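You operate a simulated robot arm through the tools that you are given. There is no shell and no other tool. Be economical: measure what you need, move in short steps, check, and stop when the job is done.

You run a simulated two-armed robot. Do the job below in one go: nothing can be reset, and whatever is moved stays where it is left.

Task
Fetch the blue cuvette and set it in the grey basin. Press the zero key three times. Close the fridge door. Press the yellow button two times. Open the top bench drawer, fetch the small yellow tub and set it in the inside of the top bench drawer, then shut the drawer. Take the cap off the rinse bottle and lay it down on the clear back of the small table. Take the yellow cup on the clear back of the small table and put it away on the top of the deep bench. Open the bottom bench drawer. The order is free. Set down upright: yellow cup.

It is judged by the outcome, as a careful person would: the job done as asked, and still so three seconds after it is handed in. It fails if anything else is knocked over, pushed out of place, dropped, spilled or broken. A push-on lid holds only when it is set on centred and level and pressed home; a screw cap is set on level and turned clockwise until tight.

Robot
Two 7-joint arms with two-finger parallel grippers on one trunk, on a base that drives. Base frame: it is fixed to the floor where the robot stands at the start and does not move with it; the origin is under the middle of the robot, x ahead of it, y to its left, z up. Lengths are in m, angles in rad, forces in N, time in s.
The left shoulder is at the start at [0.034, 0.182, 1.221], the right one opposite. With the tool pointing down near the work surface each hand reaches from about 0.1 to 0.68 m from the robot's upright axis, wherever it stands, measured 20 degrees to its own side. Places, roughly: blue cuvette (3x3x7 cm) [0.5, 0.2, 0.9]; bottom bench drawer [0.5, 0.4, 0.2]; fridge door [-1.2, -0.2, 0.6]; grey basin (15x11x7 cm) [0.7, 1.6, 0.9]; inside of the top bench drawer [0.6, 0.4, 0.7]; rinse bottle [-2.25, -1, 1]; small yellow tub (11x10x7 cm) [-0.5, -0.8, 0.8]; top bench drawer [0.5, 0.4, 0.7]; top of the deep bench [0.7, -0.2, 0.9]; yellow button [-1.2, -0.4, 1.2]; yellow cup (5x5x6 cm) [-2.9, -0.8, 0.9]; zero key [0.4, 0.1, 1]. Payload 3.91 kg a hand.
Tool frame (each hand has its own): the origin (TCP) lies between the finger pads and is the grasp point; the fingertips stand 0.03 m ahead of it; z points along the fingers, y is the line along which they close. Largest opening 0.11 m; finger width 0.02, thickness 0.01; the body of the gripper, 0.048 by 0.112 m, starts 0.055 m behind the TCP.
Orientation is that of the tool frame in the base frame, as a unit quaternion [w, x, y, z]. With the fingers straight down and closing along the base's y, the tool's x points along the base's -x, its y along +y and its z along -z.

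Tools
- The arms move only by the tool jog_arm. It takes "left_commands", "right_commands" or both (then of equal length, played together; a hand with none holds still); each is a list of rows, each a list of 7 numbers: the shift along the tool's x, y, z in units of 25 mm (1.0 is 25 mm), then the turn, a rotation vector about the tool's x, y, z in units of 6 degrees (1.0 is 6 degrees), then the opening in per cent of the stroke, from 0 (shut) to 100 (fully open). In form: [[dx, dy, dz, ax, ay, az, claw], ...]. A call has 1 to 12 rows; each row shifts and turns the commanded pose from where the row before left it, along the tool's axes as they then stand. A call with a number of a shift or a turn outside -1 to 1 is refused whole. Rows are played at 5 a second. More than 0.05 m and 0.15 rad between two rows, or a gripper value outside its range, and nothing of the call is played. A pose out of reach is approached as far as the arm can. The call stops where the force on the tool passes 40 N (or 10 N more than at its start, if that is more) or the arm is blocked; 0.2 s more then pass. Each finger travels about 0.072 m/s and halts on what it meets, pressing with about 29 N; the grip force reading is that of the motor and also rises with nothing between the fingers. The clock runs only during rows and for 0.2 s after the last one: add rows that do not move to give the fingers time. The reply holds the time, the measured pose of the TCP, the force on the tool along the base axes, the opening and the grip force, in the units named above and with some noise, with the torque about the TCP (base axes, N m) and any sound that the robot's microphone picked up, and new pictures: "show" is both (left out), scene, wrist or none (wrist: the cameras of the hands that moved).
- Cameras (640 x 400 px; columns grow to the right, rows downward): "scene" is now at [0.1216, 0.0046, 1.381]; the picture's right is [0.09, -1.00, 0.00], its down [-0.89, -0.08, -0.44] and it looks along [0.44, 0.04, -0.90] (base axes); focal length 214 px, centre (320, 200). "left" rides on the left gripper at [0.072, -0.017, -0.103] in its tool frame; the picture's right is [0.23, 0.97, 0.00], its down [-0.76, 0.18, -0.62] and it looks along [-0.61, 0.14, 0.78] (tool axes); focal length 222 px, centre (320, 200). "right" rides on the right gripper at [0.072, 0.017, -0.103] in its tool frame; the picture's right is [-0.23, 0.97, 0.00], its down [-0.76, -0.18, -0.62] and it looks along [-0.61, -0.14, 0.78] (tool axes); focal length 222 px, centre (320, 200).
- move_column(by): slides the trunk up (or, below 0, down) by that many m; the arms and the scene camera ride with it, the base frame stays. It gives what a move gives, with no picture.
- base_move(legs): drives the robot by 1 to 6 legs, each [ahead, left, turn to the left] in m, m and rad, along the robot's own axes; the way and the turn of a leg run together, so that a leg with both is an arc; at most 1.5 m and 3.142 rad a leg. The arms and the cameras ride along, it lands a little off, and it stops where it bumps. It gives what a move gives, and a new picture of the scene camera.
- turn_head(pan, tilt): turns the head with the scene camera to pan (to the left, within 1.396 rad either way) and tilt (down, from -0.506 to 1.204), counted from straight ahead of the robot. It gives what a move gives, and a new picture of the scene camera.
- point_at(camera, pixels): for up to 12 pixels [column, row] of the newest picture of that camera ("zoom" is the newest enlarged one), the place [x, y, z] in the base frame of the surface seen there, good to about 0.002 m. No time passes.
- inspect(camera, box): a new picture of the part [left, top, right, bottom] of that camera's present view, enlarged. No time passes.
- hand_in(): hands the job in; it is judged then, once.

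Work in short steps. Measure before you move; look again where a grasp or a placing could have gone wrong, and mend it. You have 131 turns and 260 pictures in all, those below and enlarged ones among them. Open the grippers and draw the arms clear of the work before you hand the job in, unless the task says otherwise.

The tools are called as a command line: name --argument value ..., lists and objects as JSON in quotes. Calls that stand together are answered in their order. jog_arm: Moves the arms, as the interface text tells. Its arguments: {"type":"object","properties":{"left_commands":{"type":"array"},"right_commands":{"type":"array"},"show":{"type":"string","enum":["both","scene","wrist","none"]}},"required":[]} The other tools are called the same way: move_column (by) slides the trunk up or down; base_move (legs) drives the base; turn_head (pan, tilt) turns the head that bears the scene camera; point_at (camera, pixels) gives the place of the surface under pixels of a picture; inspect (camera, box) takes an enlarged picture of a part of a camera's view; hand_in () hands the job in.

At the start:

```text
time: 0.0
left_tcp_pos: [0.2528, 0.3499, 1.3075]
left_tcp_rot: [0.0, 0.0, 1.0, -0.001]
left_force: [0.1, -0.2, 0.1]
left_moment: [0.04, 0.03, -0.02]
left_opening: 0.1098
left_gripper_force: 0.0
right_tcp_pos: [0.2967, 0.043, 1.2421]
right_tcp_rot: [0.0, 0.0, 1.0, 0.0]
right_force: [-0.2, -0.2, -0.4]
right_moment: [-0.06, -0.01, 0.02]
right_opening: 0.1102
right_gripper_force: 0.0
trunk travel left (down, up): [-0.475, 0.039]
robot x, y, heading: [-0.0022, 0.002, 0.002]
head pan, tilt: [0.106, 1.201]
```

scene: 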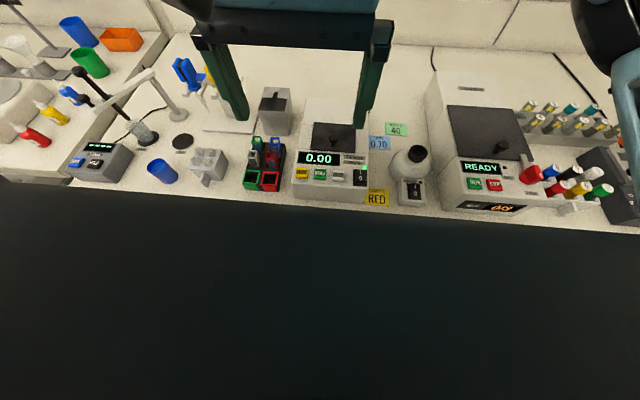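
right: 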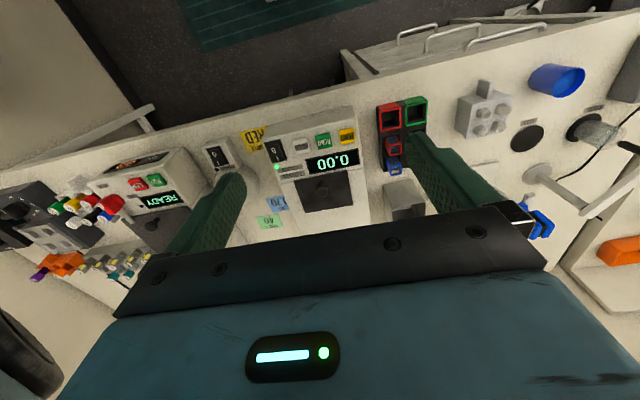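
left: 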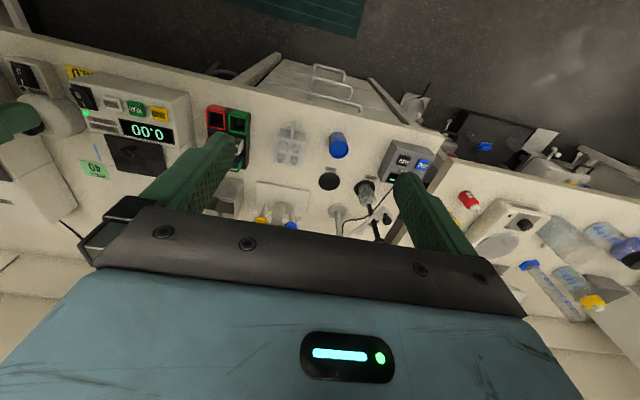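

The scene shows a device with display 0.00 at (330,160) and a cuvette rack at (265,165). I enlarge both to identify the zero key and blue cuvette.

inspect --camera "scene" --box '[220, 120, 400, 220]'

inspect --camera "right" --box '[230, 80, 450, 220]'

```text
3.56 times, centred on (310, 170) of scene
```

zoom: 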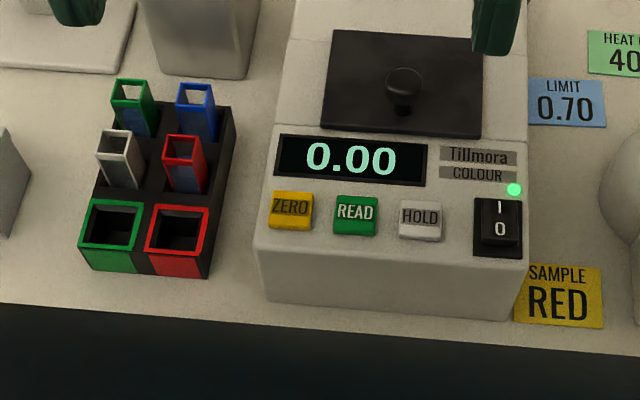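

```text
2.86 times, centred on (340, 150) of right
```

zoom: 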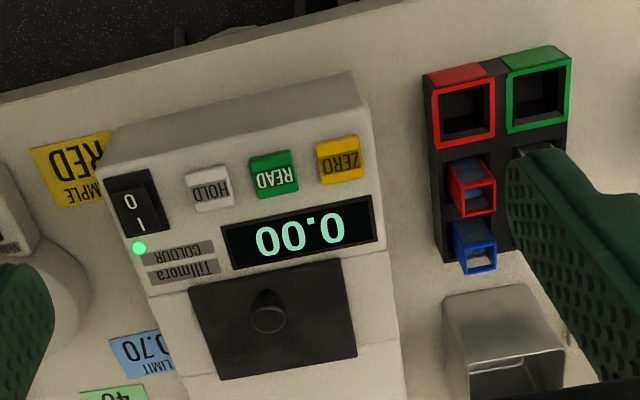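

I measure the zero key and the cuvettes in scene pixels and in the zoomed right picture.

point_at --camera "zoom" --pixels '[[338, 160], [325, 145], [352, 178], [465, 248], [492, 247], [476, 271], [479, 225], [450, 165], [468, 108], [540, 95], [440, 250], [445, 190]]'

point_at --camera "scene" --pixels '[[301, 178], [275, 142], [270, 147], [280, 147], [252, 146], [262, 146], [249, 160], [284, 150], [272, 155], [246, 187], [278, 190]]'

```text
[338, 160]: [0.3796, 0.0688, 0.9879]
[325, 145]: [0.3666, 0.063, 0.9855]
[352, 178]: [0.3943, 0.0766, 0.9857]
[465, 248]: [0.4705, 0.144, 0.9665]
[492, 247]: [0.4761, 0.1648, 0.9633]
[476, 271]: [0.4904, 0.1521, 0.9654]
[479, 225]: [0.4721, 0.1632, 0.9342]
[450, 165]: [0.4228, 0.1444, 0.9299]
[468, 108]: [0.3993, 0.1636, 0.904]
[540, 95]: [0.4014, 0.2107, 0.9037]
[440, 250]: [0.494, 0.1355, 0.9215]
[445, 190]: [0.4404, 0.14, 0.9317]
```

```text
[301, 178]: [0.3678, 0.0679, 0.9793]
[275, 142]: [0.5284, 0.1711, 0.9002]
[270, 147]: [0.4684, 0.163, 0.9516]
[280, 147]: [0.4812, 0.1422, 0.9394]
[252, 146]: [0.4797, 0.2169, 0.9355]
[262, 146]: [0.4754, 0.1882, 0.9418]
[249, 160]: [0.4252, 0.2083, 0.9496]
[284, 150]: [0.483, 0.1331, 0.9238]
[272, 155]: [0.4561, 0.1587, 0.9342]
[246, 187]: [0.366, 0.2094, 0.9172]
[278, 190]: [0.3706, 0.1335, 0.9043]
```

Zero key top is at about [0.380, 0.069, 0.987]. Right hand: close the fingers and move above it first.

jog_arm --right_commands '[[-0.84, 0.26, 0, 0, 0, 0, 0], [-0.84, 0.26, 0, 0, 0, 0, 0], [-0.84, 0.26, 0, 0, 0, 0, 0], [-0.84, 0.26, 0, 0, 0, 0, 0], [0, 0, 1, 0, 0, 0, 0], [0, 0, 1, 0, 0, 0, 0], [0, 0, 1, 0, 0, 0, 0], [0, 0, 1, 0, 0, 0, 0], [0, 0, 1, 0, 0, 0, 0], [0, 0, 1, 0, 0, 0, 0], [0, 0, 1, 0, 0, 0, 0], [0, 0, 0, 0, 0, 0, 0]]' --show "both"

```text
time: 2.6
left_tcp_pos: [0.2524, 0.3501, 1.3074]
left_tcp_rot: [0.001, 0.0, 1.0, 0.0]
left_force: [0.6, -0.2, 0.2]
left_moment: [-0.03, 0.0, 0.02]
left_opening: 0.1099
left_gripper_force: 0.1
right_tcp_pos: [0.3797, 0.0697, 1.0668]
right_tcp_rot: [-0.001, 0.001, 1.0, -0.001]
right_force: [-0.4, -0.5, -0.2]
right_moment: [-0.03, -0.01, 0.0]
right_opening: 0.0001
right_gripper_force: 29.1
trunk travel left (down, up): [-0.475, 0.039]
robot x, y, heading: [-0.0001, 0.0002, 0.002]
head pan, tilt: [0.106, 1.201]
```

scene: 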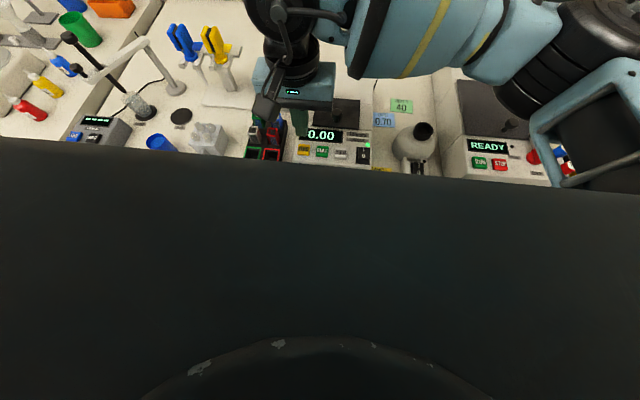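
right: 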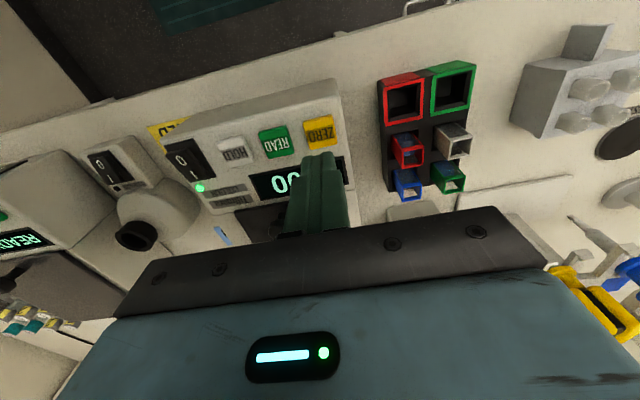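

I re-measure the zero key (320,132) and rack in this closer right view.

point_at --camera "right" --pixels '[[318, 128], [308, 118], [330, 118], [310, 143], [333, 140], [396, 174], [420, 172], [409, 196], [398, 193], [423, 190], [437, 192], [463, 180]]'

inspect --camera "right" --box '[260, 60, 500, 210]'

```text
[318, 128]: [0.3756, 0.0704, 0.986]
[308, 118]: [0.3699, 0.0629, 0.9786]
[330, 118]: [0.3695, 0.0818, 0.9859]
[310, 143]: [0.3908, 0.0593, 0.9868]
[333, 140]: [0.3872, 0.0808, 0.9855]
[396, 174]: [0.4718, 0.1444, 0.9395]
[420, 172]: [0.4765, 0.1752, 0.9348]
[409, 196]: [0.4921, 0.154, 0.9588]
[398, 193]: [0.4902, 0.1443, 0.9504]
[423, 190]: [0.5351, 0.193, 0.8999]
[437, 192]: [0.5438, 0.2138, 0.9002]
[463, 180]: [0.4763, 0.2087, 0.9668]
```

```text
2.67 times, centred on (380, 135) of right
```

zoom: 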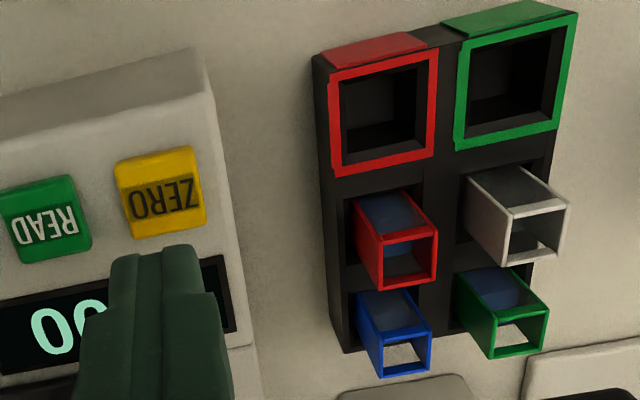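

The tip is over the key. I go down until it touches, then ease in.

jog_arm --right_commands '[[0, 0, 1, 0, 0, 0, 0], [0, 0, 0.8, 0, 0, 0, 0], [0, 0, 0.15, 0, 0, 0, 0], [0, 0, 0.15, 0, 0, 0, 0], [0, 0, 0, 0, 0, 0, 0]]' --show "wrist"

```text
time: 3.8
left_tcp_pos: [0.2528, 0.3511, 1.3081]
left_tcp_rot: [0.0, 0.0, 1.0, 0.0]
left_force: [0.3, -0.3, 0.1]
left_moment: [-0.03, 0.02, -0.02]
left_opening: 0.1097
left_gripper_force: 0.0
right_tcp_pos: [0.3797, 0.0679, 1.0138]
right_tcp_rot: [-0.001, 0.001, 1.0, -0.001]
right_force: [-1.1, 0.4, 1.1]
right_moment: [-0.02, 0.0, 0.02]
right_opening: 0.0
right_gripper_force: 28.8
trunk travel left (down, up): [-0.475, 0.039]
robot x, y, heading: [0.0001, -0.0005, -0.001]
head pan, tilt: [0.106, 1.201]
```

right: 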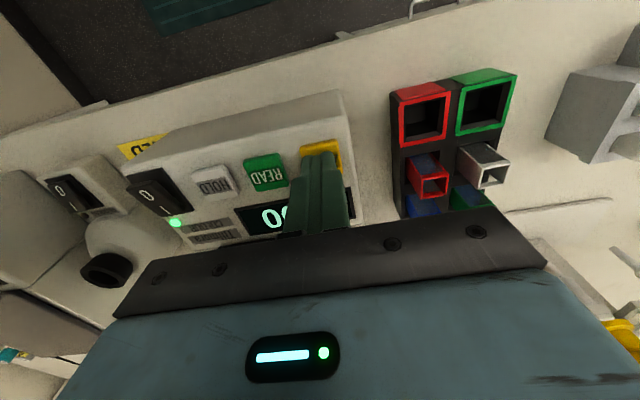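

Touching lightly (about 1 N). Pressing further in small steps to find the click.

jog_arm --right_commands '[[0, 0, 0.1, 0, 0, 0, 0], [0, 0, 0.1, 0, 0, 0, 0], [0, 0, 0, 0, 0, 0, 0]]' --show "none"

```text
time: 4.6
left_tcp_pos: [0.2516, 0.3492, 1.3064]
left_tcp_rot: [0.002, 0.0, 1.0, 0.0]
left_force: [1.2, -0.3, -0.9]
left_moment: [0.02, -0.07, 0.01]
left_opening: 0.1101
left_gripper_force: 0.1
right_tcp_pos: [0.3801, 0.0674, 1.0113]
right_tcp_rot: [0.0, 0.001, 1.0, 0.001]
right_force: [0.6, -3.4, 22.3]
right_moment: [-0.12, 0.05, 0.03]
right_opening: 0.0
right_gripper_force: 29.1
trunk travel left (down, up): [-0.475, 0.039]
robot x, y, heading: [-0.0008, -0.0017, -0.003]
head pan, tilt: [0.106, 1.201]
heard: click
```

One click. Lift fully and press once more to the same depth.

jog_arm --right_commands '[[0, 0, -0.6, 0, 0, 0, 0], [0, 0, 0, 0, 0, 0, 0], [0, 0, 0.4, 0, 0, 0, 0], [0, 0, 0.2, 0, 0, 0, 0], [0, 0, 0, 0, 0, 0, 0], [0, 0, -0.6, 0, 0, 0, 0]]' --show "none"

```text
time: 6.0
left_tcp_pos: [0.2542, 0.3495, 1.3079]
left_tcp_rot: [-0.001, 0.0, 1.0, 0.001]
left_force: [-0.1, 0.3, -0.5]
left_moment: [0.02, 0.0, 0.0]
left_opening: 0.1102
left_gripper_force: 0.0
right_tcp_pos: [0.3798, 0.0677, 1.0225]
right_tcp_rot: [-0.002, 0.001, 1.0, -0.001]
right_force: [0.5, -0.2, 0.2]
right_moment: [-0.02, 0.03, -0.02]
right_opening: 0.0004
right_gripper_force: 28.6
trunk travel left (down, up): [-0.475, 0.039]
robot x, y, heading: [0.0014, -0.0013, -0.002]
head pan, tilt: [0.106, 1.201]
heard: click
```

Second click. Third press, then lift away and back.

jog_arm --right_commands '[[0, 0, 0, 0, 0, 0, 0], [0, 0, 0.4, 0, 0, 0, 0], [0, 0, 0.2, 0, 0, 0, 0], [0, 0, 0, 0, 0, 0, 0], [0, 0, -0.6, 0, 0, 0, 0], [0, 0, -1, 0, 0, 0, 0], [0, 0, -1, 0, 0, 0, 0], [0, 0, -1, 0, 0, 0, 0]]' --show "none"

```text
time: 7.8
left_tcp_pos: [0.253, 0.3508, 1.3068]
left_tcp_rot: [0.0, 0.0, 1.0, 0.0]
left_force: [-0.1, 0.5, 0.4]
left_moment: [0.01, 0.0, -0.06]
left_opening: 0.1101
left_gripper_force: 0.0
right_tcp_pos: [0.3797, 0.0682, 1.1001]
right_tcp_rot: [-0.001, 0.001, 1.0, -0.002]
right_force: [0.6, -0.8, -0.5]
right_moment: [0.0, 0.0, 0.0]
right_opening: 0.0001
right_gripper_force: 28.8
trunk travel left (down, up): [-0.475, 0.039]
robot x, y, heading: [0.0008, 0.0, -0.001]
head pan, tilt: [0.106, 1.201]
heard: click
```

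Three clicks total. Now retract the right hand while the left moves over the blue cuvette at [0.481, 0.1545].

jog_arm --right_commands '[[1, -1, -1, 0, 0, 0, 0], [1, -1, -1, 0, 0, 0, 0], [1, -1, -1, 0, 0, 0, 0], [1, -1, -1, 0, 0, 0, 0], [0, -1, -1, 0, 0, 0, 0], [0, -1, 0, 0, 0, 0, 0], [0, 0, 0, 0, 0, 0, 0], [0, 0, 0, 0, 0, 0, 0], [0, 0, 0, 0, 0, 0, 0], [0, 0, 0, 0, 0, 0, 0], [0, 0, 0, 0, 0, 0, 0]]' --left_commands '[[-0.9, -0.78, 0, 0, 0, 0, 50], [-0.9, -0.78, 0, 0, 0, 0, 50], [-0.9, -0.78, 0, 0, 0, 0, 50], [-0.9, -0.78, 0, 0, 0, 0, 50], [-0.9, -0.78, 0.5, 0, 0, 0, 50], [-0.9, -0.78, 1, 0, 0, 0, 50], [-0.9, -0.78, 1, 0, 0, 0, 50], [-0.9, -0.78, 1, 0, 0, 0, 50], [-0.9, -0.78, 1, 0, 0, 0, 50], [-0.9, -0.78, 1, 0, 0, 0, 50], [0, 0, 1, 0, 0, 0, 50]]' --show "wrist"

```text
time: 10.2
left_tcp_pos: [0.4772, 0.1553, 1.1459]
left_tcp_rot: [0.0, -0.001, 1.0, -0.001]
left_force: [-0.1, 0.1, -0.9]
left_moment: [0.0, -0.03, 0.02]
left_opening: 0.0552
left_gripper_force: 0.1
right_tcp_pos: [0.2796, -0.0806, 1.2247]
right_tcp_rot: [0.0, 0.001, 1.0, -0.001]
right_force: [0.7, 0.3, 0.3]
right_moment: [-0.01, -0.02, 0.02]
right_opening: 0.0
right_gripper_force: 28.8
trunk travel left (down, up): [-0.475, 0.039]
robot x, y, heading: [0.001, 0.0009, -0.001]
head pan, tilt: [0.106, 1.201]
```

right: 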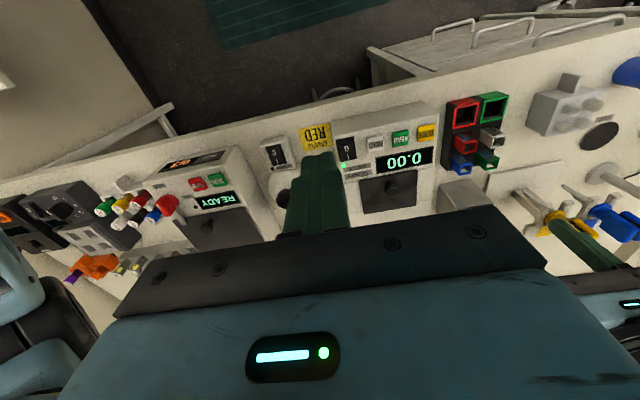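
left: 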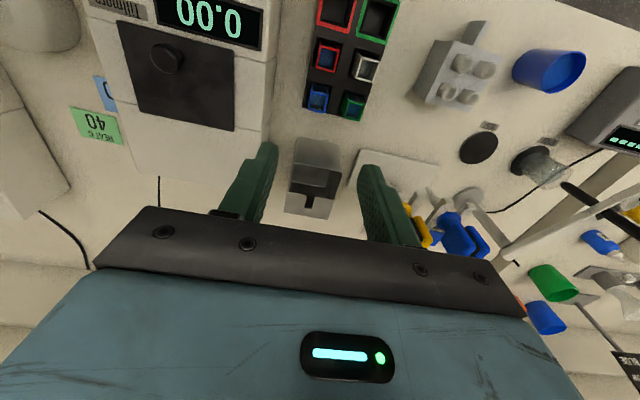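

Zoom on the rack in the left view.

inspect --camera "left" --box '[260, 0, 420, 100]'

inspect --camera "left" --box '[285, 70, 381, 130]'

point_at --camera "left" --pixels '[[318, 145], [318, 175], [300, 175]]'

```text
4.00 times, centred on (340, 50) of left
```

zoom: 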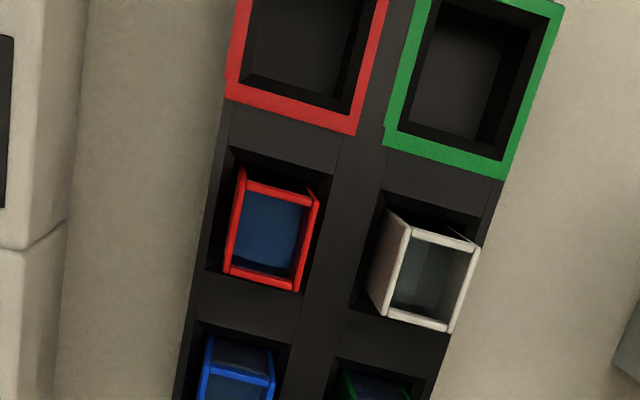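

```text
6.67 times, centred on (333, 100) of left
```

zoom: 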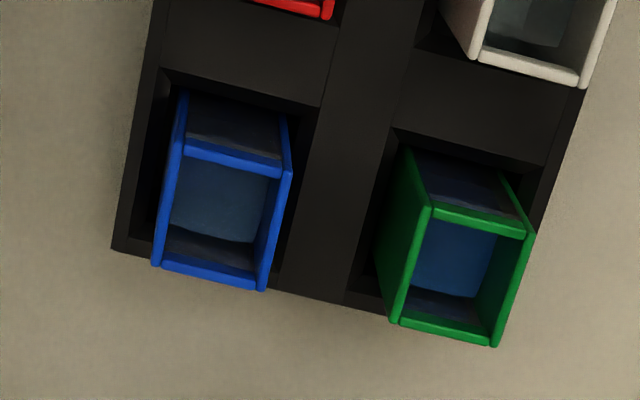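

```text
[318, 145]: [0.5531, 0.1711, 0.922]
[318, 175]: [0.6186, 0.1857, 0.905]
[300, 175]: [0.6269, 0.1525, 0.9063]
```

The cuvette is open and appears filled, so I keep it upright. Measuring its rim corners precisely.

point_at --camera "zoom" --pixels '[[187, 150], [284, 172], [262, 286], [157, 263], [172, 200], [272, 225], [232, 160], [210, 275], [410, 260], [465, 225], [395, 318]]'

```text
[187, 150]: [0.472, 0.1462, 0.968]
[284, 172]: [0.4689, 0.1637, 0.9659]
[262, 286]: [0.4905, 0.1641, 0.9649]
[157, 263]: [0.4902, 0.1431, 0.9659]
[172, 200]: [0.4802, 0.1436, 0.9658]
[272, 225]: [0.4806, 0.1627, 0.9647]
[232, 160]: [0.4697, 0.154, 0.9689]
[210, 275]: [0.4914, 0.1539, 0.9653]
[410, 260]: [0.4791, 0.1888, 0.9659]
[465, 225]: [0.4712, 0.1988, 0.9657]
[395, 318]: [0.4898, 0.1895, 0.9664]
```

Cuvette centre is [0.480, 0.154], top at 0.966, and green starts at y 0.188. I narrow the opening to 4 cm and descend most of the way.

jog_arm --left_commands '[[-0.11, -0.05, 0.5, 0, 0, 0, 37], [0, 0, 1, 0, 0, 0, 37], [0, 0, 1, 0, 0, 0, 37], [0, 0, 1, 0, 0, 0, 37], [0, 0, 1, 0, 0, 0, 37], [0, 0, 0.6, 0, 0, 0, 37], [0, 0, 0, 0, 0, 0, 37]]' --show "wrist"

```text
time: 11.8
left_tcp_pos: [0.4815, 0.1539, 1.0162]
left_tcp_rot: [0.0, 0.0, 1.0, 0.0]
left_force: [-0.1, 0.4, 0.2]
left_moment: [-0.02, -0.01, 0.01]
left_opening: 0.0405
left_gripper_force: 0.1
right_tcp_pos: [0.2804, -0.0814, 1.2237]
right_tcp_rot: [-0.001, 0.001, 1.0, -0.001]
right_force: [0.8, 0.0, -0.9]
right_moment: [-0.02, 0.01, -0.01]
right_opening: 0.0
right_gripper_force: 28.7
trunk travel left (down, up): [-0.475, 0.039]
robot x, y, heading: [0.0013, -0.0002, 0.0]
head pan, tilt: [0.106, 1.201]
```

left: 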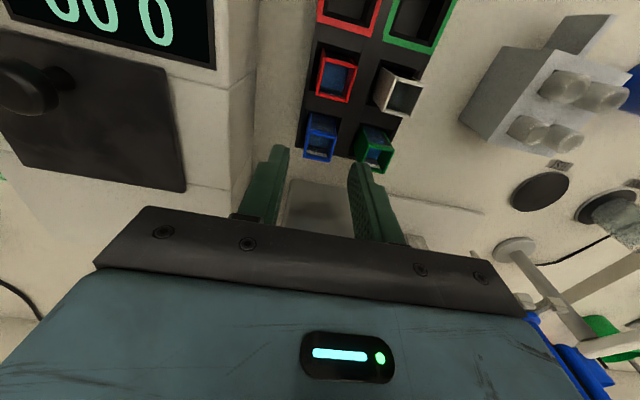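

Aligned. Lower 48 mm and close.

jog_arm --left_commands '[[0.03, 0, 1, 0, 0, 0, 37], [0, 0, 0.9, 0, 0, 0, 37], [0, 0, 0, 0, 0, 0, 37], [0, 0, 0, 0, 0, 0, 0], [0, 0, 0, 0, 0, 0, 0], [0, 0, 0, 0, 0, 0, 0]]' --show "wrist"

```text
time: 13.2
left_tcp_pos: [0.4783, 0.1568, 0.9719]
left_tcp_rot: [0.001, 0.0, 1.0, 0.0]
left_force: [0.3, -0.5, 1.3]
left_moment: [-0.02, 0.01, 0.0]
left_opening: 0.0209
left_gripper_force: 29.5
left hand out of reach, approached as far as the arm can: row 2
right_tcp_pos: [0.2803, -0.0809, 1.2252]
right_tcp_rot: [0.0, 0.0, 1.0, -0.001]
right_force: [-0.4, 0.2, 0.7]
right_moment: [0.01, -0.02, -0.02]
right_opening: 0.0001
right_gripper_force: 29.4
trunk travel left (down, up): [-0.475, 0.039]
robot x, y, heading: [-0.0019, -0.0014, -0.007]
head pan, tilt: [0.106, 1.201]
```

left: 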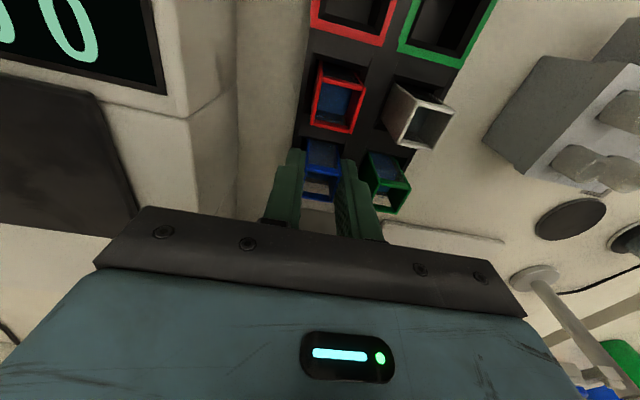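

Held (opening 21 mm, 29 N). Lift straight up.

jog_arm --left_commands '[[0, 0, -0.4, 0, 0, 0, 0], [0, 0, -0.6, 0, 0, 0, 0], [0, 0, -0.8, 0, 0, 0, 0], [0, 0, -0.8, 0, 0, 0, 0], [0, 0, -0.8, 0, 0, 0, 0], [0, 0, -0.8, 0, 0, 0, 0], [0, 0, -0.8, 0, 0, 0, 0], [0, 0, -0.5, 0, 0, 0, 0]]' --show "wrist"

turn_head --pan 1.0 --tilt 0.7

```text
time: 15.0
left_tcp_pos: [0.4788, 0.1572, 1.1089]
left_tcp_rot: [0.0, 0.0, 1.0, 0.0]
left_force: [0.2, 0.6, -0.5]
left_moment: [-0.01, 0.01, -0.01]
left_opening: 0.0206
left_gripper_force: 29.3
right_tcp_pos: [0.2803, -0.0809, 1.225]
right_tcp_rot: [-0.001, 0.001, 1.0, -0.001]
right_force: [0.1, 0.6, 1.4]
right_moment: [-0.02, -0.03, -0.03]
right_opening: 0.0
right_gripper_force: 29.1
trunk travel left (down, up): [-0.475, 0.039]
robot x, y, heading: [-0.0009, 0.0036, -0.004]
head pan, tilt: [0.106, 1.201]
```

left: 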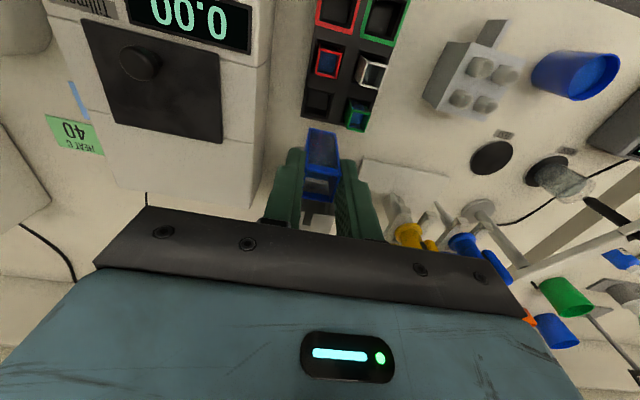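

```text
time: 16.2
left_tcp_pos: [0.479, 0.1571, 1.1076]
left_tcp_rot: [0.0, 0.0, 1.0, 0.0]
left_force: [0.2, 0.5, 0.5]
left_moment: [-0.02, -0.01, -0.01]
left_opening: 0.0208
left_gripper_force: 28.8
right_tcp_pos: [0.2807, -0.0813, 1.2251]
right_tcp_rot: [-0.001, 0.001, 1.0, 0.0]
right_force: [0.1, 0.1, -0.5]
right_moment: [0.01, 0.03, -0.01]
right_opening: 0.0
right_gripper_force: 28.9
trunk travel left (down, up): [-0.475, 0.039]
robot x, y, heading: [-0.0006, 0.0007, 0.003]
head pan, tilt: [1.0, 0.7]
```

scene: 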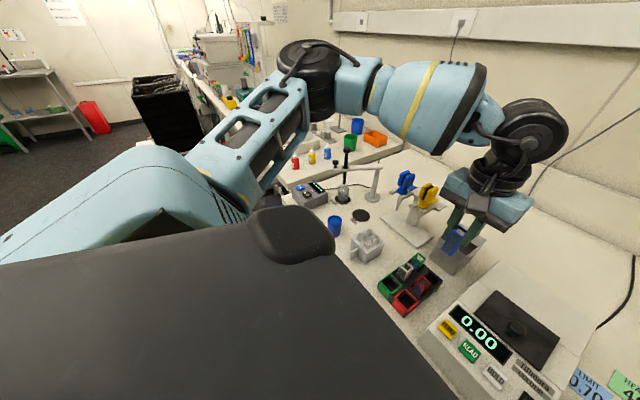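

Cuvette is out of the rack. I raise and draw in the left hand, so I can see the way to the left.

jog_arm --left_commands '[[0.6, 0.2, -0.6, 0, 0, 0, 0], [0.6, 0.2, -0.6, 0, 0, 0, 0], [0.6, 0.2, -0.6, 0, 0, 0, 0], [0.6, 0.2, -0.6, 0, 0, 0, 0], [0.6, 0.2, -0.6, 0, 0, 0, 0], [0.6, 0.2, -0.6, 0, 0, 0, 0], [0.6, 0.2, 0, 0, 0, 0, 0], [0.6, 0.2, 0, 0, 0, 0, 0]]' --show "none"

turn_head --pan 1.396 --tilt 0.5

```text
time: 18.0
left_tcp_pos: [0.3578, 0.196, 1.198]
left_tcp_rot: [0.0, 0.0, 1.0, 0.0]
left_force: [0.4, -0.8, 0.1]
left_moment: [0.02, 0.03, 0.02]
left_opening: 0.0207
left_gripper_force: 29.2
right_tcp_pos: [0.2801, -0.0799, 1.2255]
right_tcp_rot: [-0.001, 0.001, 1.0, -0.001]
right_force: [0.1, -0.3, 0.5]
right_moment: [0.01, -0.03, 0.0]
right_opening: 0.0
right_gripper_force: 29.4
trunk travel left (down, up): [-0.475, 0.039]
robot x, y, heading: [0.0026, 0.0007, 0.001]
head pan, tilt: [1.0, 0.7]
```

```text
time: 18.9
left_tcp_pos: [0.3592, 0.1961, 1.1984]
left_tcp_rot: [0.0, 0.001, 1.0, 0.0]
left_force: [0.1, 0.1, -0.2]
left_moment: [-0.01, 0.0, -0.02]
left_opening: 0.0208
left_gripper_force: 28.8
right_tcp_pos: [0.2804, -0.0809, 1.2246]
right_tcp_rot: [-0.001, 0.001, 1.0, -0.002]
right_force: [0.7, -1.7, -0.5]
right_moment: [-0.02, 0.03, 0.01]
right_opening: 0.0
right_gripper_force: 29.1
trunk travel left (down, up): [-0.475, 0.039]
robot x, y, heading: [-0.0006, 0.0038, 0.004]
head pan, tilt: [1.396, 0.499]
```

scene: 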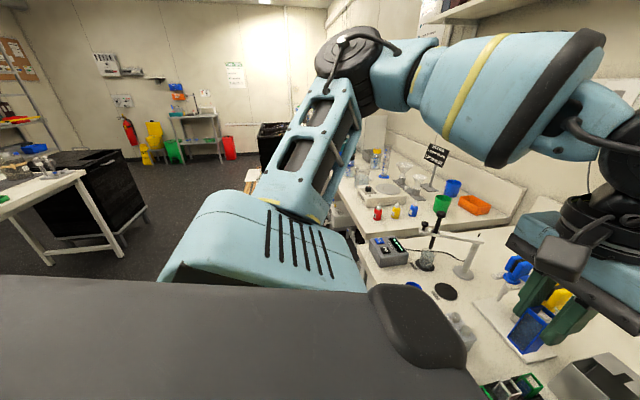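

Measure the second bench's surface and the grey tray, plus the nearer table and floor for the drive path.

point_at --camera "scene" --pixels '[[350, 215], [342, 190], [378, 193], [385, 205], [360, 195], [335, 215], [372, 235], [262, 130], [252, 175], [80, 245], [145, 210]]'

inspect --camera "scene" --box '[320, 130, 540, 280]'

```text
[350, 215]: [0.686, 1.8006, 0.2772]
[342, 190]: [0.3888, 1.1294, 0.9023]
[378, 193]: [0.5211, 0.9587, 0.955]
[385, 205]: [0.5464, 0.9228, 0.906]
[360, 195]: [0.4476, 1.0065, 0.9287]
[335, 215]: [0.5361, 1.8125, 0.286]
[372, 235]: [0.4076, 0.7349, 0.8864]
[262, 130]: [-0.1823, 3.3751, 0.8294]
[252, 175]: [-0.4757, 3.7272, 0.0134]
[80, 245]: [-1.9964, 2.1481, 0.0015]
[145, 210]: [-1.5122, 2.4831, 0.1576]
```

```text
2.67 times, centred on (430, 205) of scene
```

zoom: 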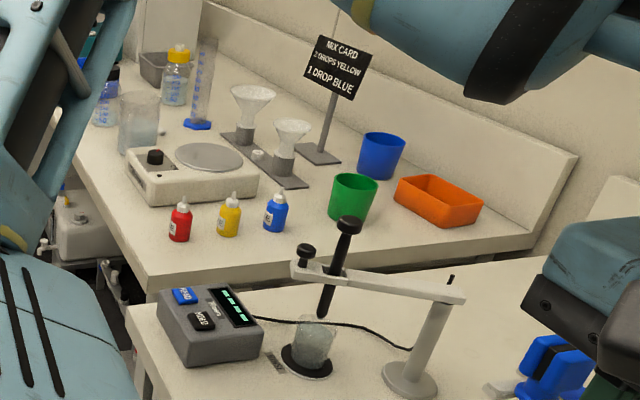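

The path along the bench front looks clear. Drive 0.6 m left, with a small step back for clearance.

base_move --legs '[[-0.06, 0.6, 0]]'

```text
time: 24.6
left_tcp_pos: [0.2982, 0.7959, 1.1979]
left_tcp_rot: [0.0, 0.0, 1.0, 0.0]
left_force: [0.2, 0.8, -0.1]
left_moment: [0.0, -0.03, 0.05]
left_opening: 0.0207
left_gripper_force: 28.9
right_tcp_pos: [0.2206, 0.5194, 1.2253]
right_tcp_rot: [-0.001, 0.001, 1.0, -0.001]
right_force: [-0.3, 0.2, 0.2]
right_moment: [0.03, 0.0, 0.0]
right_opening: 0.0002
right_gripper_force: 28.9
trunk travel left (down, up): [-0.475, 0.039]
robot x, y, heading: [-0.059, 0.6026, 0.0]
head pan, tilt: [1.396, 0.499]
```

scene: 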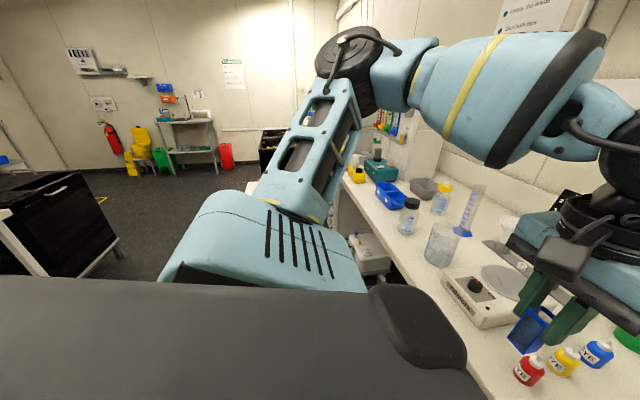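

The grey basin shows at (425,188). Measure it.

point_at --camera "scene" --pixels '[[425, 182], [412, 184], [436, 182], [422, 196], [428, 193], [390, 195], [408, 205], [440, 195]]'

inspect --camera "scene" --box '[360, 150, 500, 240]'

```text
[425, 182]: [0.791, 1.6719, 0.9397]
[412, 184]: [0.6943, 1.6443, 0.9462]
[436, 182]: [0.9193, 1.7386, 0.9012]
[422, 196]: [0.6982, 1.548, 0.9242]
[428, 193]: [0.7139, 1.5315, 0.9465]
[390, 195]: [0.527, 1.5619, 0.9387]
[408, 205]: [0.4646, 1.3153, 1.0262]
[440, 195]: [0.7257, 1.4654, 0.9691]
```

```text
4.44 times, centred on (430, 195) of scene
```

zoom: 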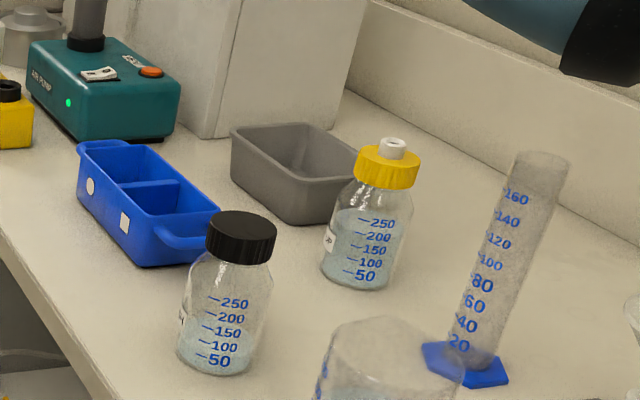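

Basin rim is at 0.946 with its front wall at x≈0.70, y 1.53–1.645. Drive another 0.75 m left, then look down ahead.

base_move --legs '[[0, 0.76, 0]]'

turn_head --pan 0.2 --tilt 1.0

```text
time: 31.6
left_tcp_pos: [0.2985, 1.5527, 1.1981]
left_tcp_rot: [0.0, -0.001, 1.0, 0.0]
left_force: [0.0, -0.1, 0.6]
left_moment: [-0.01, 0.0, 0.02]
left_opening: 0.0207
left_gripper_force: 29.2
right_tcp_pos: [0.2212, 1.2755, 1.2239]
right_tcp_rot: [-0.001, 0.0, 1.0, -0.001]
right_force: [-0.5, -0.1, -0.9]
right_moment: [0.01, 0.01, 0.0]
right_opening: 0.0002
right_gripper_force: 29.1
trunk travel left (down, up): [-0.475, 0.039]
robot x, y, heading: [-0.0565, 1.3569, -0.0]
head pan, tilt: [1.396, 0.499]
```

scene: 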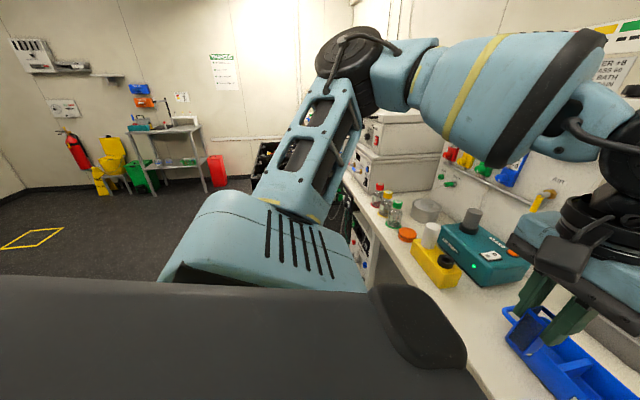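

```text
time: 33.0
left_tcp_pos: [0.2976, 1.5524, 1.1976]
left_tcp_rot: [0.0, 0.0, 1.0, 0.0]
left_force: [1.2, 0.0, 0.8]
left_moment: [-0.02, 0.0, 0.01]
left_opening: 0.0207
left_gripper_force: 28.8
right_tcp_pos: [0.2205, 1.2747, 1.224]
right_tcp_rot: [-0.001, 0.001, 1.0, -0.001]
right_force: [0.8, -0.2, 0.0]
right_moment: [-0.03, -0.02, 0.0]
right_opening: 0.0
right_gripper_force: 28.2
trunk travel left (down, up): [-0.475, 0.039]
robot x, y, heading: [-0.0618, 1.3558, 0.002]
head pan, tilt: [0.201, 1.0]
```

scene: 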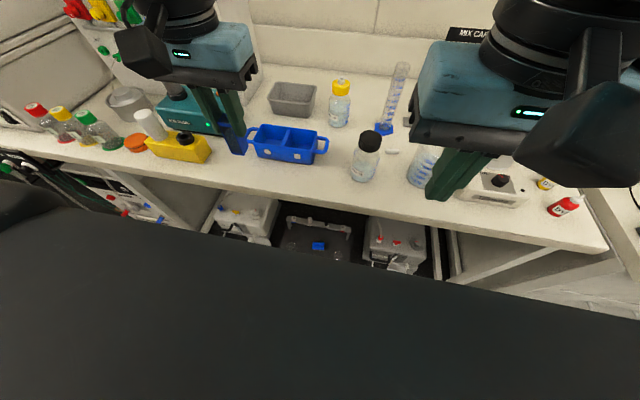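

point_at --camera "scene" --pixels '[[270, 95], [312, 98], [275, 82], [314, 85], [292, 108], [290, 92], [340, 82], [290, 240], [240, 187], [320, 260], [262, 130], [325, 145]]'

inspect --camera "scene" --box '[220, 60, 420, 190]'

```text
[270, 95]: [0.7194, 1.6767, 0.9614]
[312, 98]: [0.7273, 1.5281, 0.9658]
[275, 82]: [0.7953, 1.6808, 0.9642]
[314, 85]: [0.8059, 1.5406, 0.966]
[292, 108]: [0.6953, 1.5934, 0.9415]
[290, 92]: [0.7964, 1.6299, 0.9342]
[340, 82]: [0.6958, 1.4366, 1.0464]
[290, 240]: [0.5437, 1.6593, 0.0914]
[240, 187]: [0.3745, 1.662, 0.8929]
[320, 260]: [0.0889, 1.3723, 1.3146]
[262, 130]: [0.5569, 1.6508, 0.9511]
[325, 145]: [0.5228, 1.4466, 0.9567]
```

```text
3.08 times, centred on (320, 125) of scene
```

zoom: 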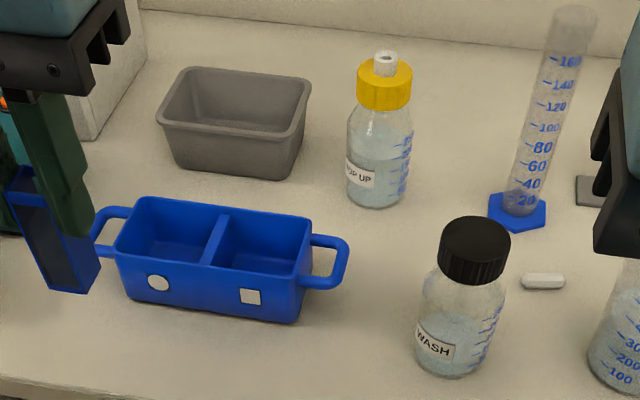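

Basin rim spans x 0.715–0.815, y 1.53–1.68, z 0.966. I drive forward 0.1 m to bring it in reach.

base_move --legs '[[0.11, 0, 0]]'

```text
time: 34.2
left_tcp_pos: [0.4067, 1.5531, 1.1988]
left_tcp_rot: [0.001, -0.001, 1.0, 0.0]
left_force: [-0.2, 1.4, -1.4]
left_moment: [-0.01, 0.02, 0.01]
left_opening: 0.0211
left_gripper_force: 29.3
right_tcp_pos: [0.3289, 1.2751, 1.2252]
right_tcp_rot: [-0.001, 0.0, 1.0, -0.001]
right_force: [-0.3, 0.1, 0.4]
right_moment: [0.01, 0.0, 0.0]
right_opening: 0.0003
right_gripper_force: 29.1
trunk travel left (down, up): [-0.475, 0.039]
robot x, y, heading: [0.051, 1.3536, -0.002]
head pan, tilt: [0.201, 1.0]
```

scene: 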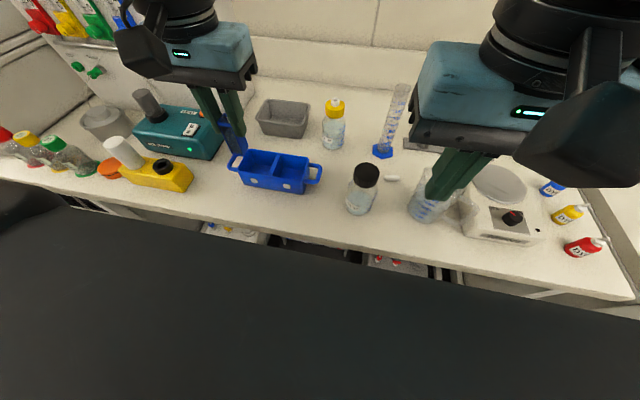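

No contact; forward another 0.06 m.

base_move --legs '[[0.06, 0, 0]]'

```text
time: 35.3
left_tcp_pos: [0.4583, 1.5537, 1.1971]
left_tcp_rot: [-0.002, -0.002, 1.0, 0.0]
left_force: [-0.3, 0.4, 0.5]
left_moment: [0.01, 0.0, -0.02]
left_opening: 0.0208
left_gripper_force: 29.1
right_tcp_pos: [0.3808, 1.2766, 1.2233]
right_tcp_rot: [-0.003, 0.0, 1.0, -0.001]
right_force: [-0.3, -0.5, 0.2]
right_moment: [0.02, -0.01, 0.01]
right_opening: 0.0002
right_gripper_force: 28.5
trunk travel left (down, up): [-0.475, 0.039]
robot x, y, heading: [0.099, 1.3557, -0.004]
head pan, tilt: [0.201, 1.0]
stopped in leg 1: the robot was blocked; the commanded pose is now the measured one
```

scene: 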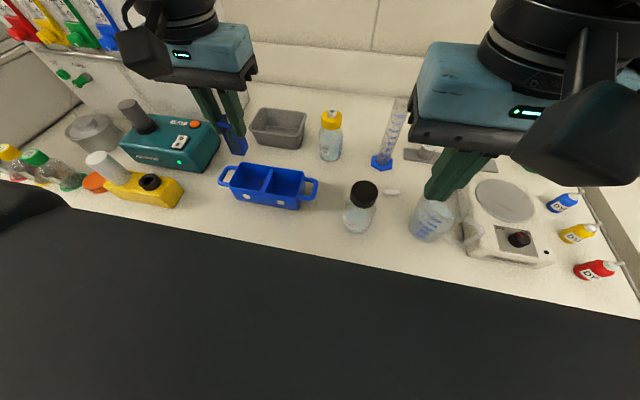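

Blocked at x≈0.10. Back off 1 cm and reach out over the basin at height.

base_move --legs '[[-0.01, 0, 0]]'

jog_arm --left_commands '[[-1, 0.2, 0, 0, 0, 0, 0], [-1, 0.2, 0, 0, 0, 0, 0], [-1, 0.2, 0, 0, 0, 0, 0], [-1, 0.2, 0, 0, 0, 0, 0], [-1, 0.2, 0, 0, 0, 0, 0], [-1, 0.2, 0, 0, 0, 0, 0], [-1, 0.2, 0.2, 0, 0, 0, 0], [-1, 0.2, 0.5, 0, 0, 0, 0], [-1, 0.2, 0.5, 0, 0, 0, 0], [-1, 0.2, 0.5, 0, 0, 0, 0], [-1, 0, 0.5, 0, 0, 0, 0], [0, 0, 0, 0, 0, 0, 0]]' --show "both"

```text
time: 36.1
left_tcp_pos: [0.4476, 1.5519, 1.1972]
left_tcp_rot: [-0.002, -0.002, 1.0, 0.0]
left_force: [0.8, -0.4, 0.2]
left_moment: [0.02, 0.01, 0.0]
left_opening: 0.0207
left_gripper_force: 29.3
right_tcp_pos: [0.3713, 1.2768, 1.2247]
right_tcp_rot: [-0.003, 0.0, 1.0, -0.001]
right_force: [-0.3, 1.0, 0.2]
right_moment: [-0.02, 0.0, -0.01]
right_opening: 0.0003
right_gripper_force: 29.2
trunk travel left (down, up): [-0.475, 0.039]
robot x, y, heading: [0.0903, 1.3528, 0.0]
head pan, tilt: [0.201, 1.0]
```

scene: 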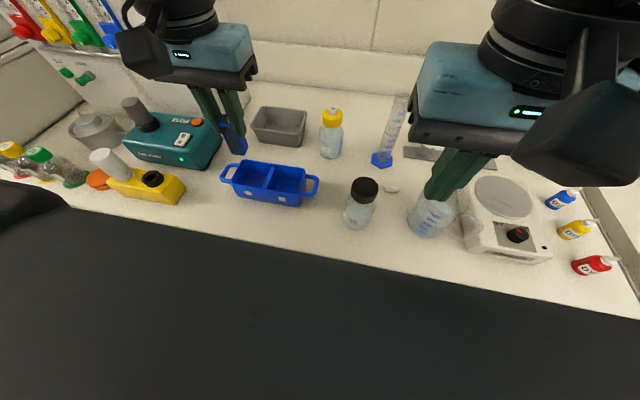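

```text
time: 38.7
left_tcp_pos: [0.6642, 1.6083, 1.172]
left_tcp_rot: [-0.001, -0.002, 1.0, 0.001]
left_force: [-0.2, 0.5, -0.6]
left_moment: [0.0, -0.01, 0.02]
left_opening: 0.0207
left_gripper_force: 28.7
left hand out of reach, approached as far as the arm can: row 9, 10, 11
right_tcp_pos: [0.3698, 1.2759, 1.2246]
right_tcp_rot: [-0.002, 0.0, 1.0, -0.001]
right_force: [-0.3, -0.1, -1.5]
right_moment: [0.01, 0.03, 0.0]
right_opening: 0.0
right_gripper_force: 29.1
trunk travel left (down, up): [-0.475, 0.039]
robot x, y, heading: [0.0908, 1.3543, 0.002]
head pan, tilt: [0.201, 1.0]
```

scene: 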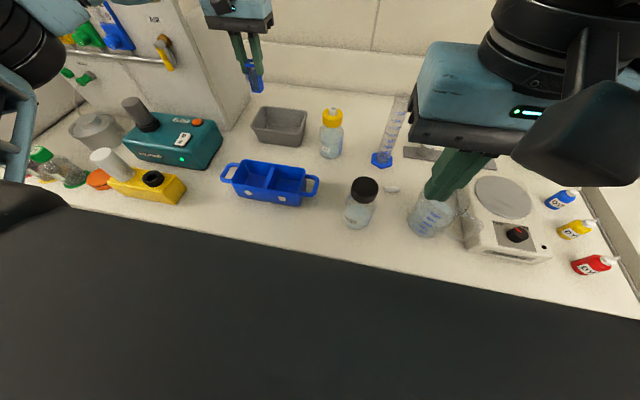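
left: 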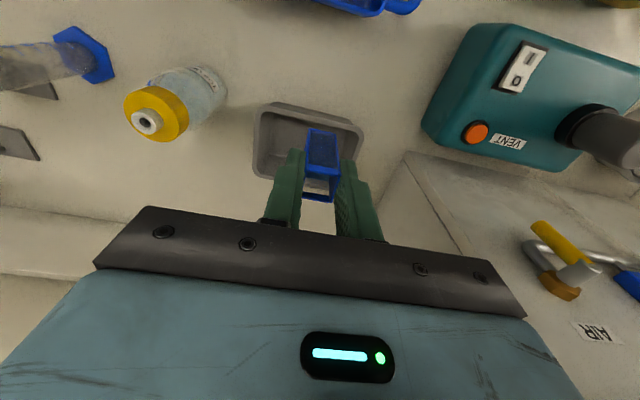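

Reach ends about 8 cm short with the hand straight down. Turning the robot right brings the left shoulder forward; first draw the hand back and up.

jog_arm --left_commands '[[1, 0, -0.5, 0, 0, 0, 0], [1, 0, -0.5, 0, 0, 0, 0], [1, 0, -0.5, 0, 0, 0, 0], [1, 0, 0, 0, 0, 0, 0], [1, 0, 0, 0, 0, 0, 0], [1, 0, 0, 0, 0, 0, 0], [1, 0, 0, 0, 0, 0, 0], [1, 0, 0, 0, 0, 0, 0], [1, 0, 0, 0, 0, 0, 0]]' --show "none"

base_move --legs '[[-0.03, 0, 0], [0, 0, -0.5]]'

```text
time: 40.7
left_tcp_pos: [0.4387, 1.6071, 1.2098]
left_tcp_rot: [-0.001, -0.002, 1.0, 0.0]
left_force: [0.5, 1.0, 0.5]
left_moment: [-0.02, 0.0, -0.01]
left_opening: 0.0209
left_gripper_force: 29.2
right_tcp_pos: [0.3689, 1.2776, 1.224]
right_tcp_rot: [-0.001, 0.0, 1.0, -0.001]
right_force: [0.0, -0.3, 0.2]
right_moment: [0.04, 0.02, -0.05]
right_opening: 0.0
right_gripper_force: 28.8
trunk travel left (down, up): [-0.475, 0.039]
robot x, y, heading: [0.0916, 1.3549, 0.005]
head pan, tilt: [0.201, 1.0]
```

```text
time: 42.9
left_tcp_pos: [0.4869, 1.4091, 1.2102]
left_tcp_rot: [-0.001, 0.245, 0.97, 0.0]
left_force: [0.1, 0.4, -0.5]
left_moment: [-0.01, 0.03, -0.01]
left_opening: 0.0207
left_gripper_force: 29.1
right_tcp_pos: [0.2675, 1.1518, 1.225]
right_tcp_rot: [-0.002, 0.246, 0.969, 0.0]
right_force: [-0.2, -0.2, 0.6]
right_moment: [-0.01, 0.01, 0.0]
right_opening: 0.0001
right_gripper_force: 29.2
trunk travel left (down, up): [-0.475, 0.039]
robot x, y, heading: [0.0624, 1.3563, -0.488]
head pan, tilt: [0.201, 1.0]
```

scene: 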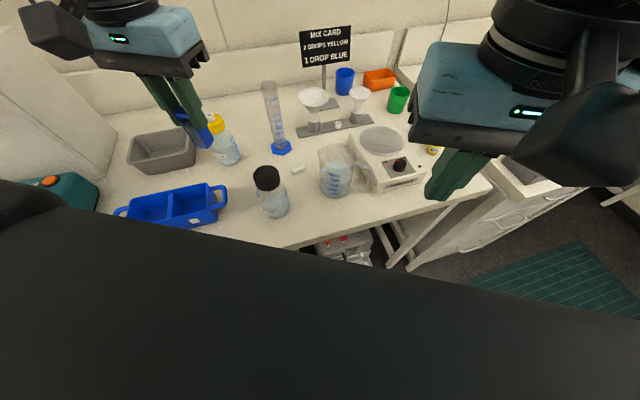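

Shoulder is now close enough. Move [+0.27, +0.196] to above the basin centre at the same height.

jog_arm --left_commands '[[-0.49, 1, 0, 0, 0, 0, 0], [-0.49, 1, 0, 0, 0, 0, 0], [-0.49, 1, 0, 0, 0, 0, 0], [-0.49, 1, 0, 0, 0, 0, 0], [-0.49, 1, 0, 0, 0, 0, 0], [-0.49, 1, 0, 0, 0, 0, 0], [-0.49, 1, 0, 0, 0, 0, 0], [-0.49, 1, 0.2, 0, 0, 0, 0], [-0.49, 1, 0.2, 0, 0, 0, 0], [-0.49, 1, 0.3, 0, 0, 0, 0], [-0.49, 1, 0.4, 0, 0, 0, 0], [-0.49, 1, 0.5, 0, 0, 0, 0]]' --show "both"

```text
time: 45.5
left_tcp_pos: [0.7322, 1.5868, 1.1831]
left_tcp_rot: [-0.001, 0.244, 0.97, 0.001]
left_force: [0.7, -0.9, -0.6]
left_moment: [0.02, 0.01, 0.02]
left_opening: 0.0207
left_gripper_force: 28.9
left hand out of reach, approached as far as the arm can: row 12
right_tcp_pos: [0.2654, 1.1498, 1.2252]
right_tcp_rot: [-0.001, 0.246, 0.969, 0.0]
right_force: [-0.2, 0.4, -0.2]
right_moment: [0.01, -0.04, -0.02]
right_opening: 0.0003
right_gripper_force: 28.7
trunk travel left (down, up): [-0.475, 0.039]
robot x, y, heading: [0.061, 1.3576, -0.492]
head pan, tilt: [0.201, 1.0]
```

scene: 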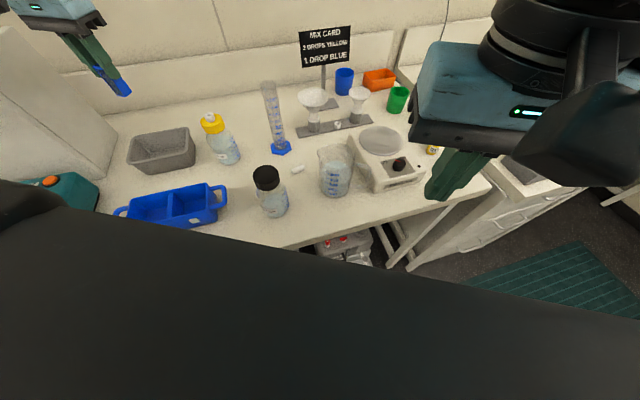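
left: 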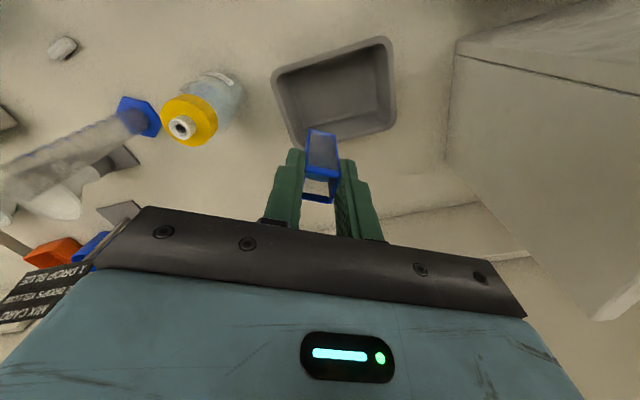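

Measure the basin from this wrist view.

point_at --camera "left" --pixels '[[275, 75], [388, 42], [395, 125], [293, 140], [330, 90], [350, 110]]'

```text
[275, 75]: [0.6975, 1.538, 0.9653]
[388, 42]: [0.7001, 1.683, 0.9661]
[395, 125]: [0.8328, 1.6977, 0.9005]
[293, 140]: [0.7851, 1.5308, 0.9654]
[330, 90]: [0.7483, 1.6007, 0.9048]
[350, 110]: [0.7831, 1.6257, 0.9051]
```

Basin centre [0.75, 1.607], floor at 0.905. Lower while centring, stopping above the rim to check.

jog_arm --left_commands '[[0, 0, 1, 0, 0, 0, 0], [0, 0, 1, 0, 0, 0, 0], [-0.15, 0.5, 1, 0, 0, 0, 0], [-0.15, 0.47, 1, 0, 0, 0, 0], [0, 0, 0, 0, 0, 0, 0]]' --show "wrist"

```text
time: 46.7
left_tcp_pos: [0.7456, 1.6029, 1.0814]
left_tcp_rot: [0.001, 0.243, 0.97, 0.001]
left_force: [0.2, -0.5, -0.2]
left_moment: [0.02, 0.04, 0.03]
left_opening: 0.0209
left_gripper_force: 29.4
left hand out of reach, approached as far as the arm can: row 4
right_tcp_pos: [0.2668, 1.1506, 1.2252]
right_tcp_rot: [-0.002, 0.246, 0.969, 0.0]
right_force: [0.3, 0.4, -0.3]
right_moment: [0.01, 0.02, 0.01]
right_opening: 0.0
right_gripper_force: 28.9
trunk travel left (down, up): [-0.475, 0.039]
robot x, y, heading: [0.0593, 1.359, -0.497]
head pan, tilt: [0.201, 1.0]
```

left: 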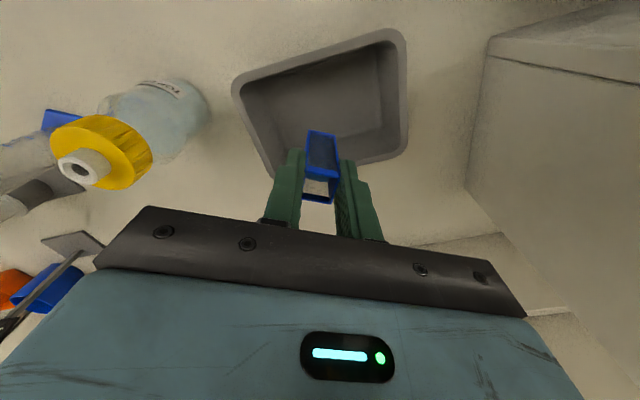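

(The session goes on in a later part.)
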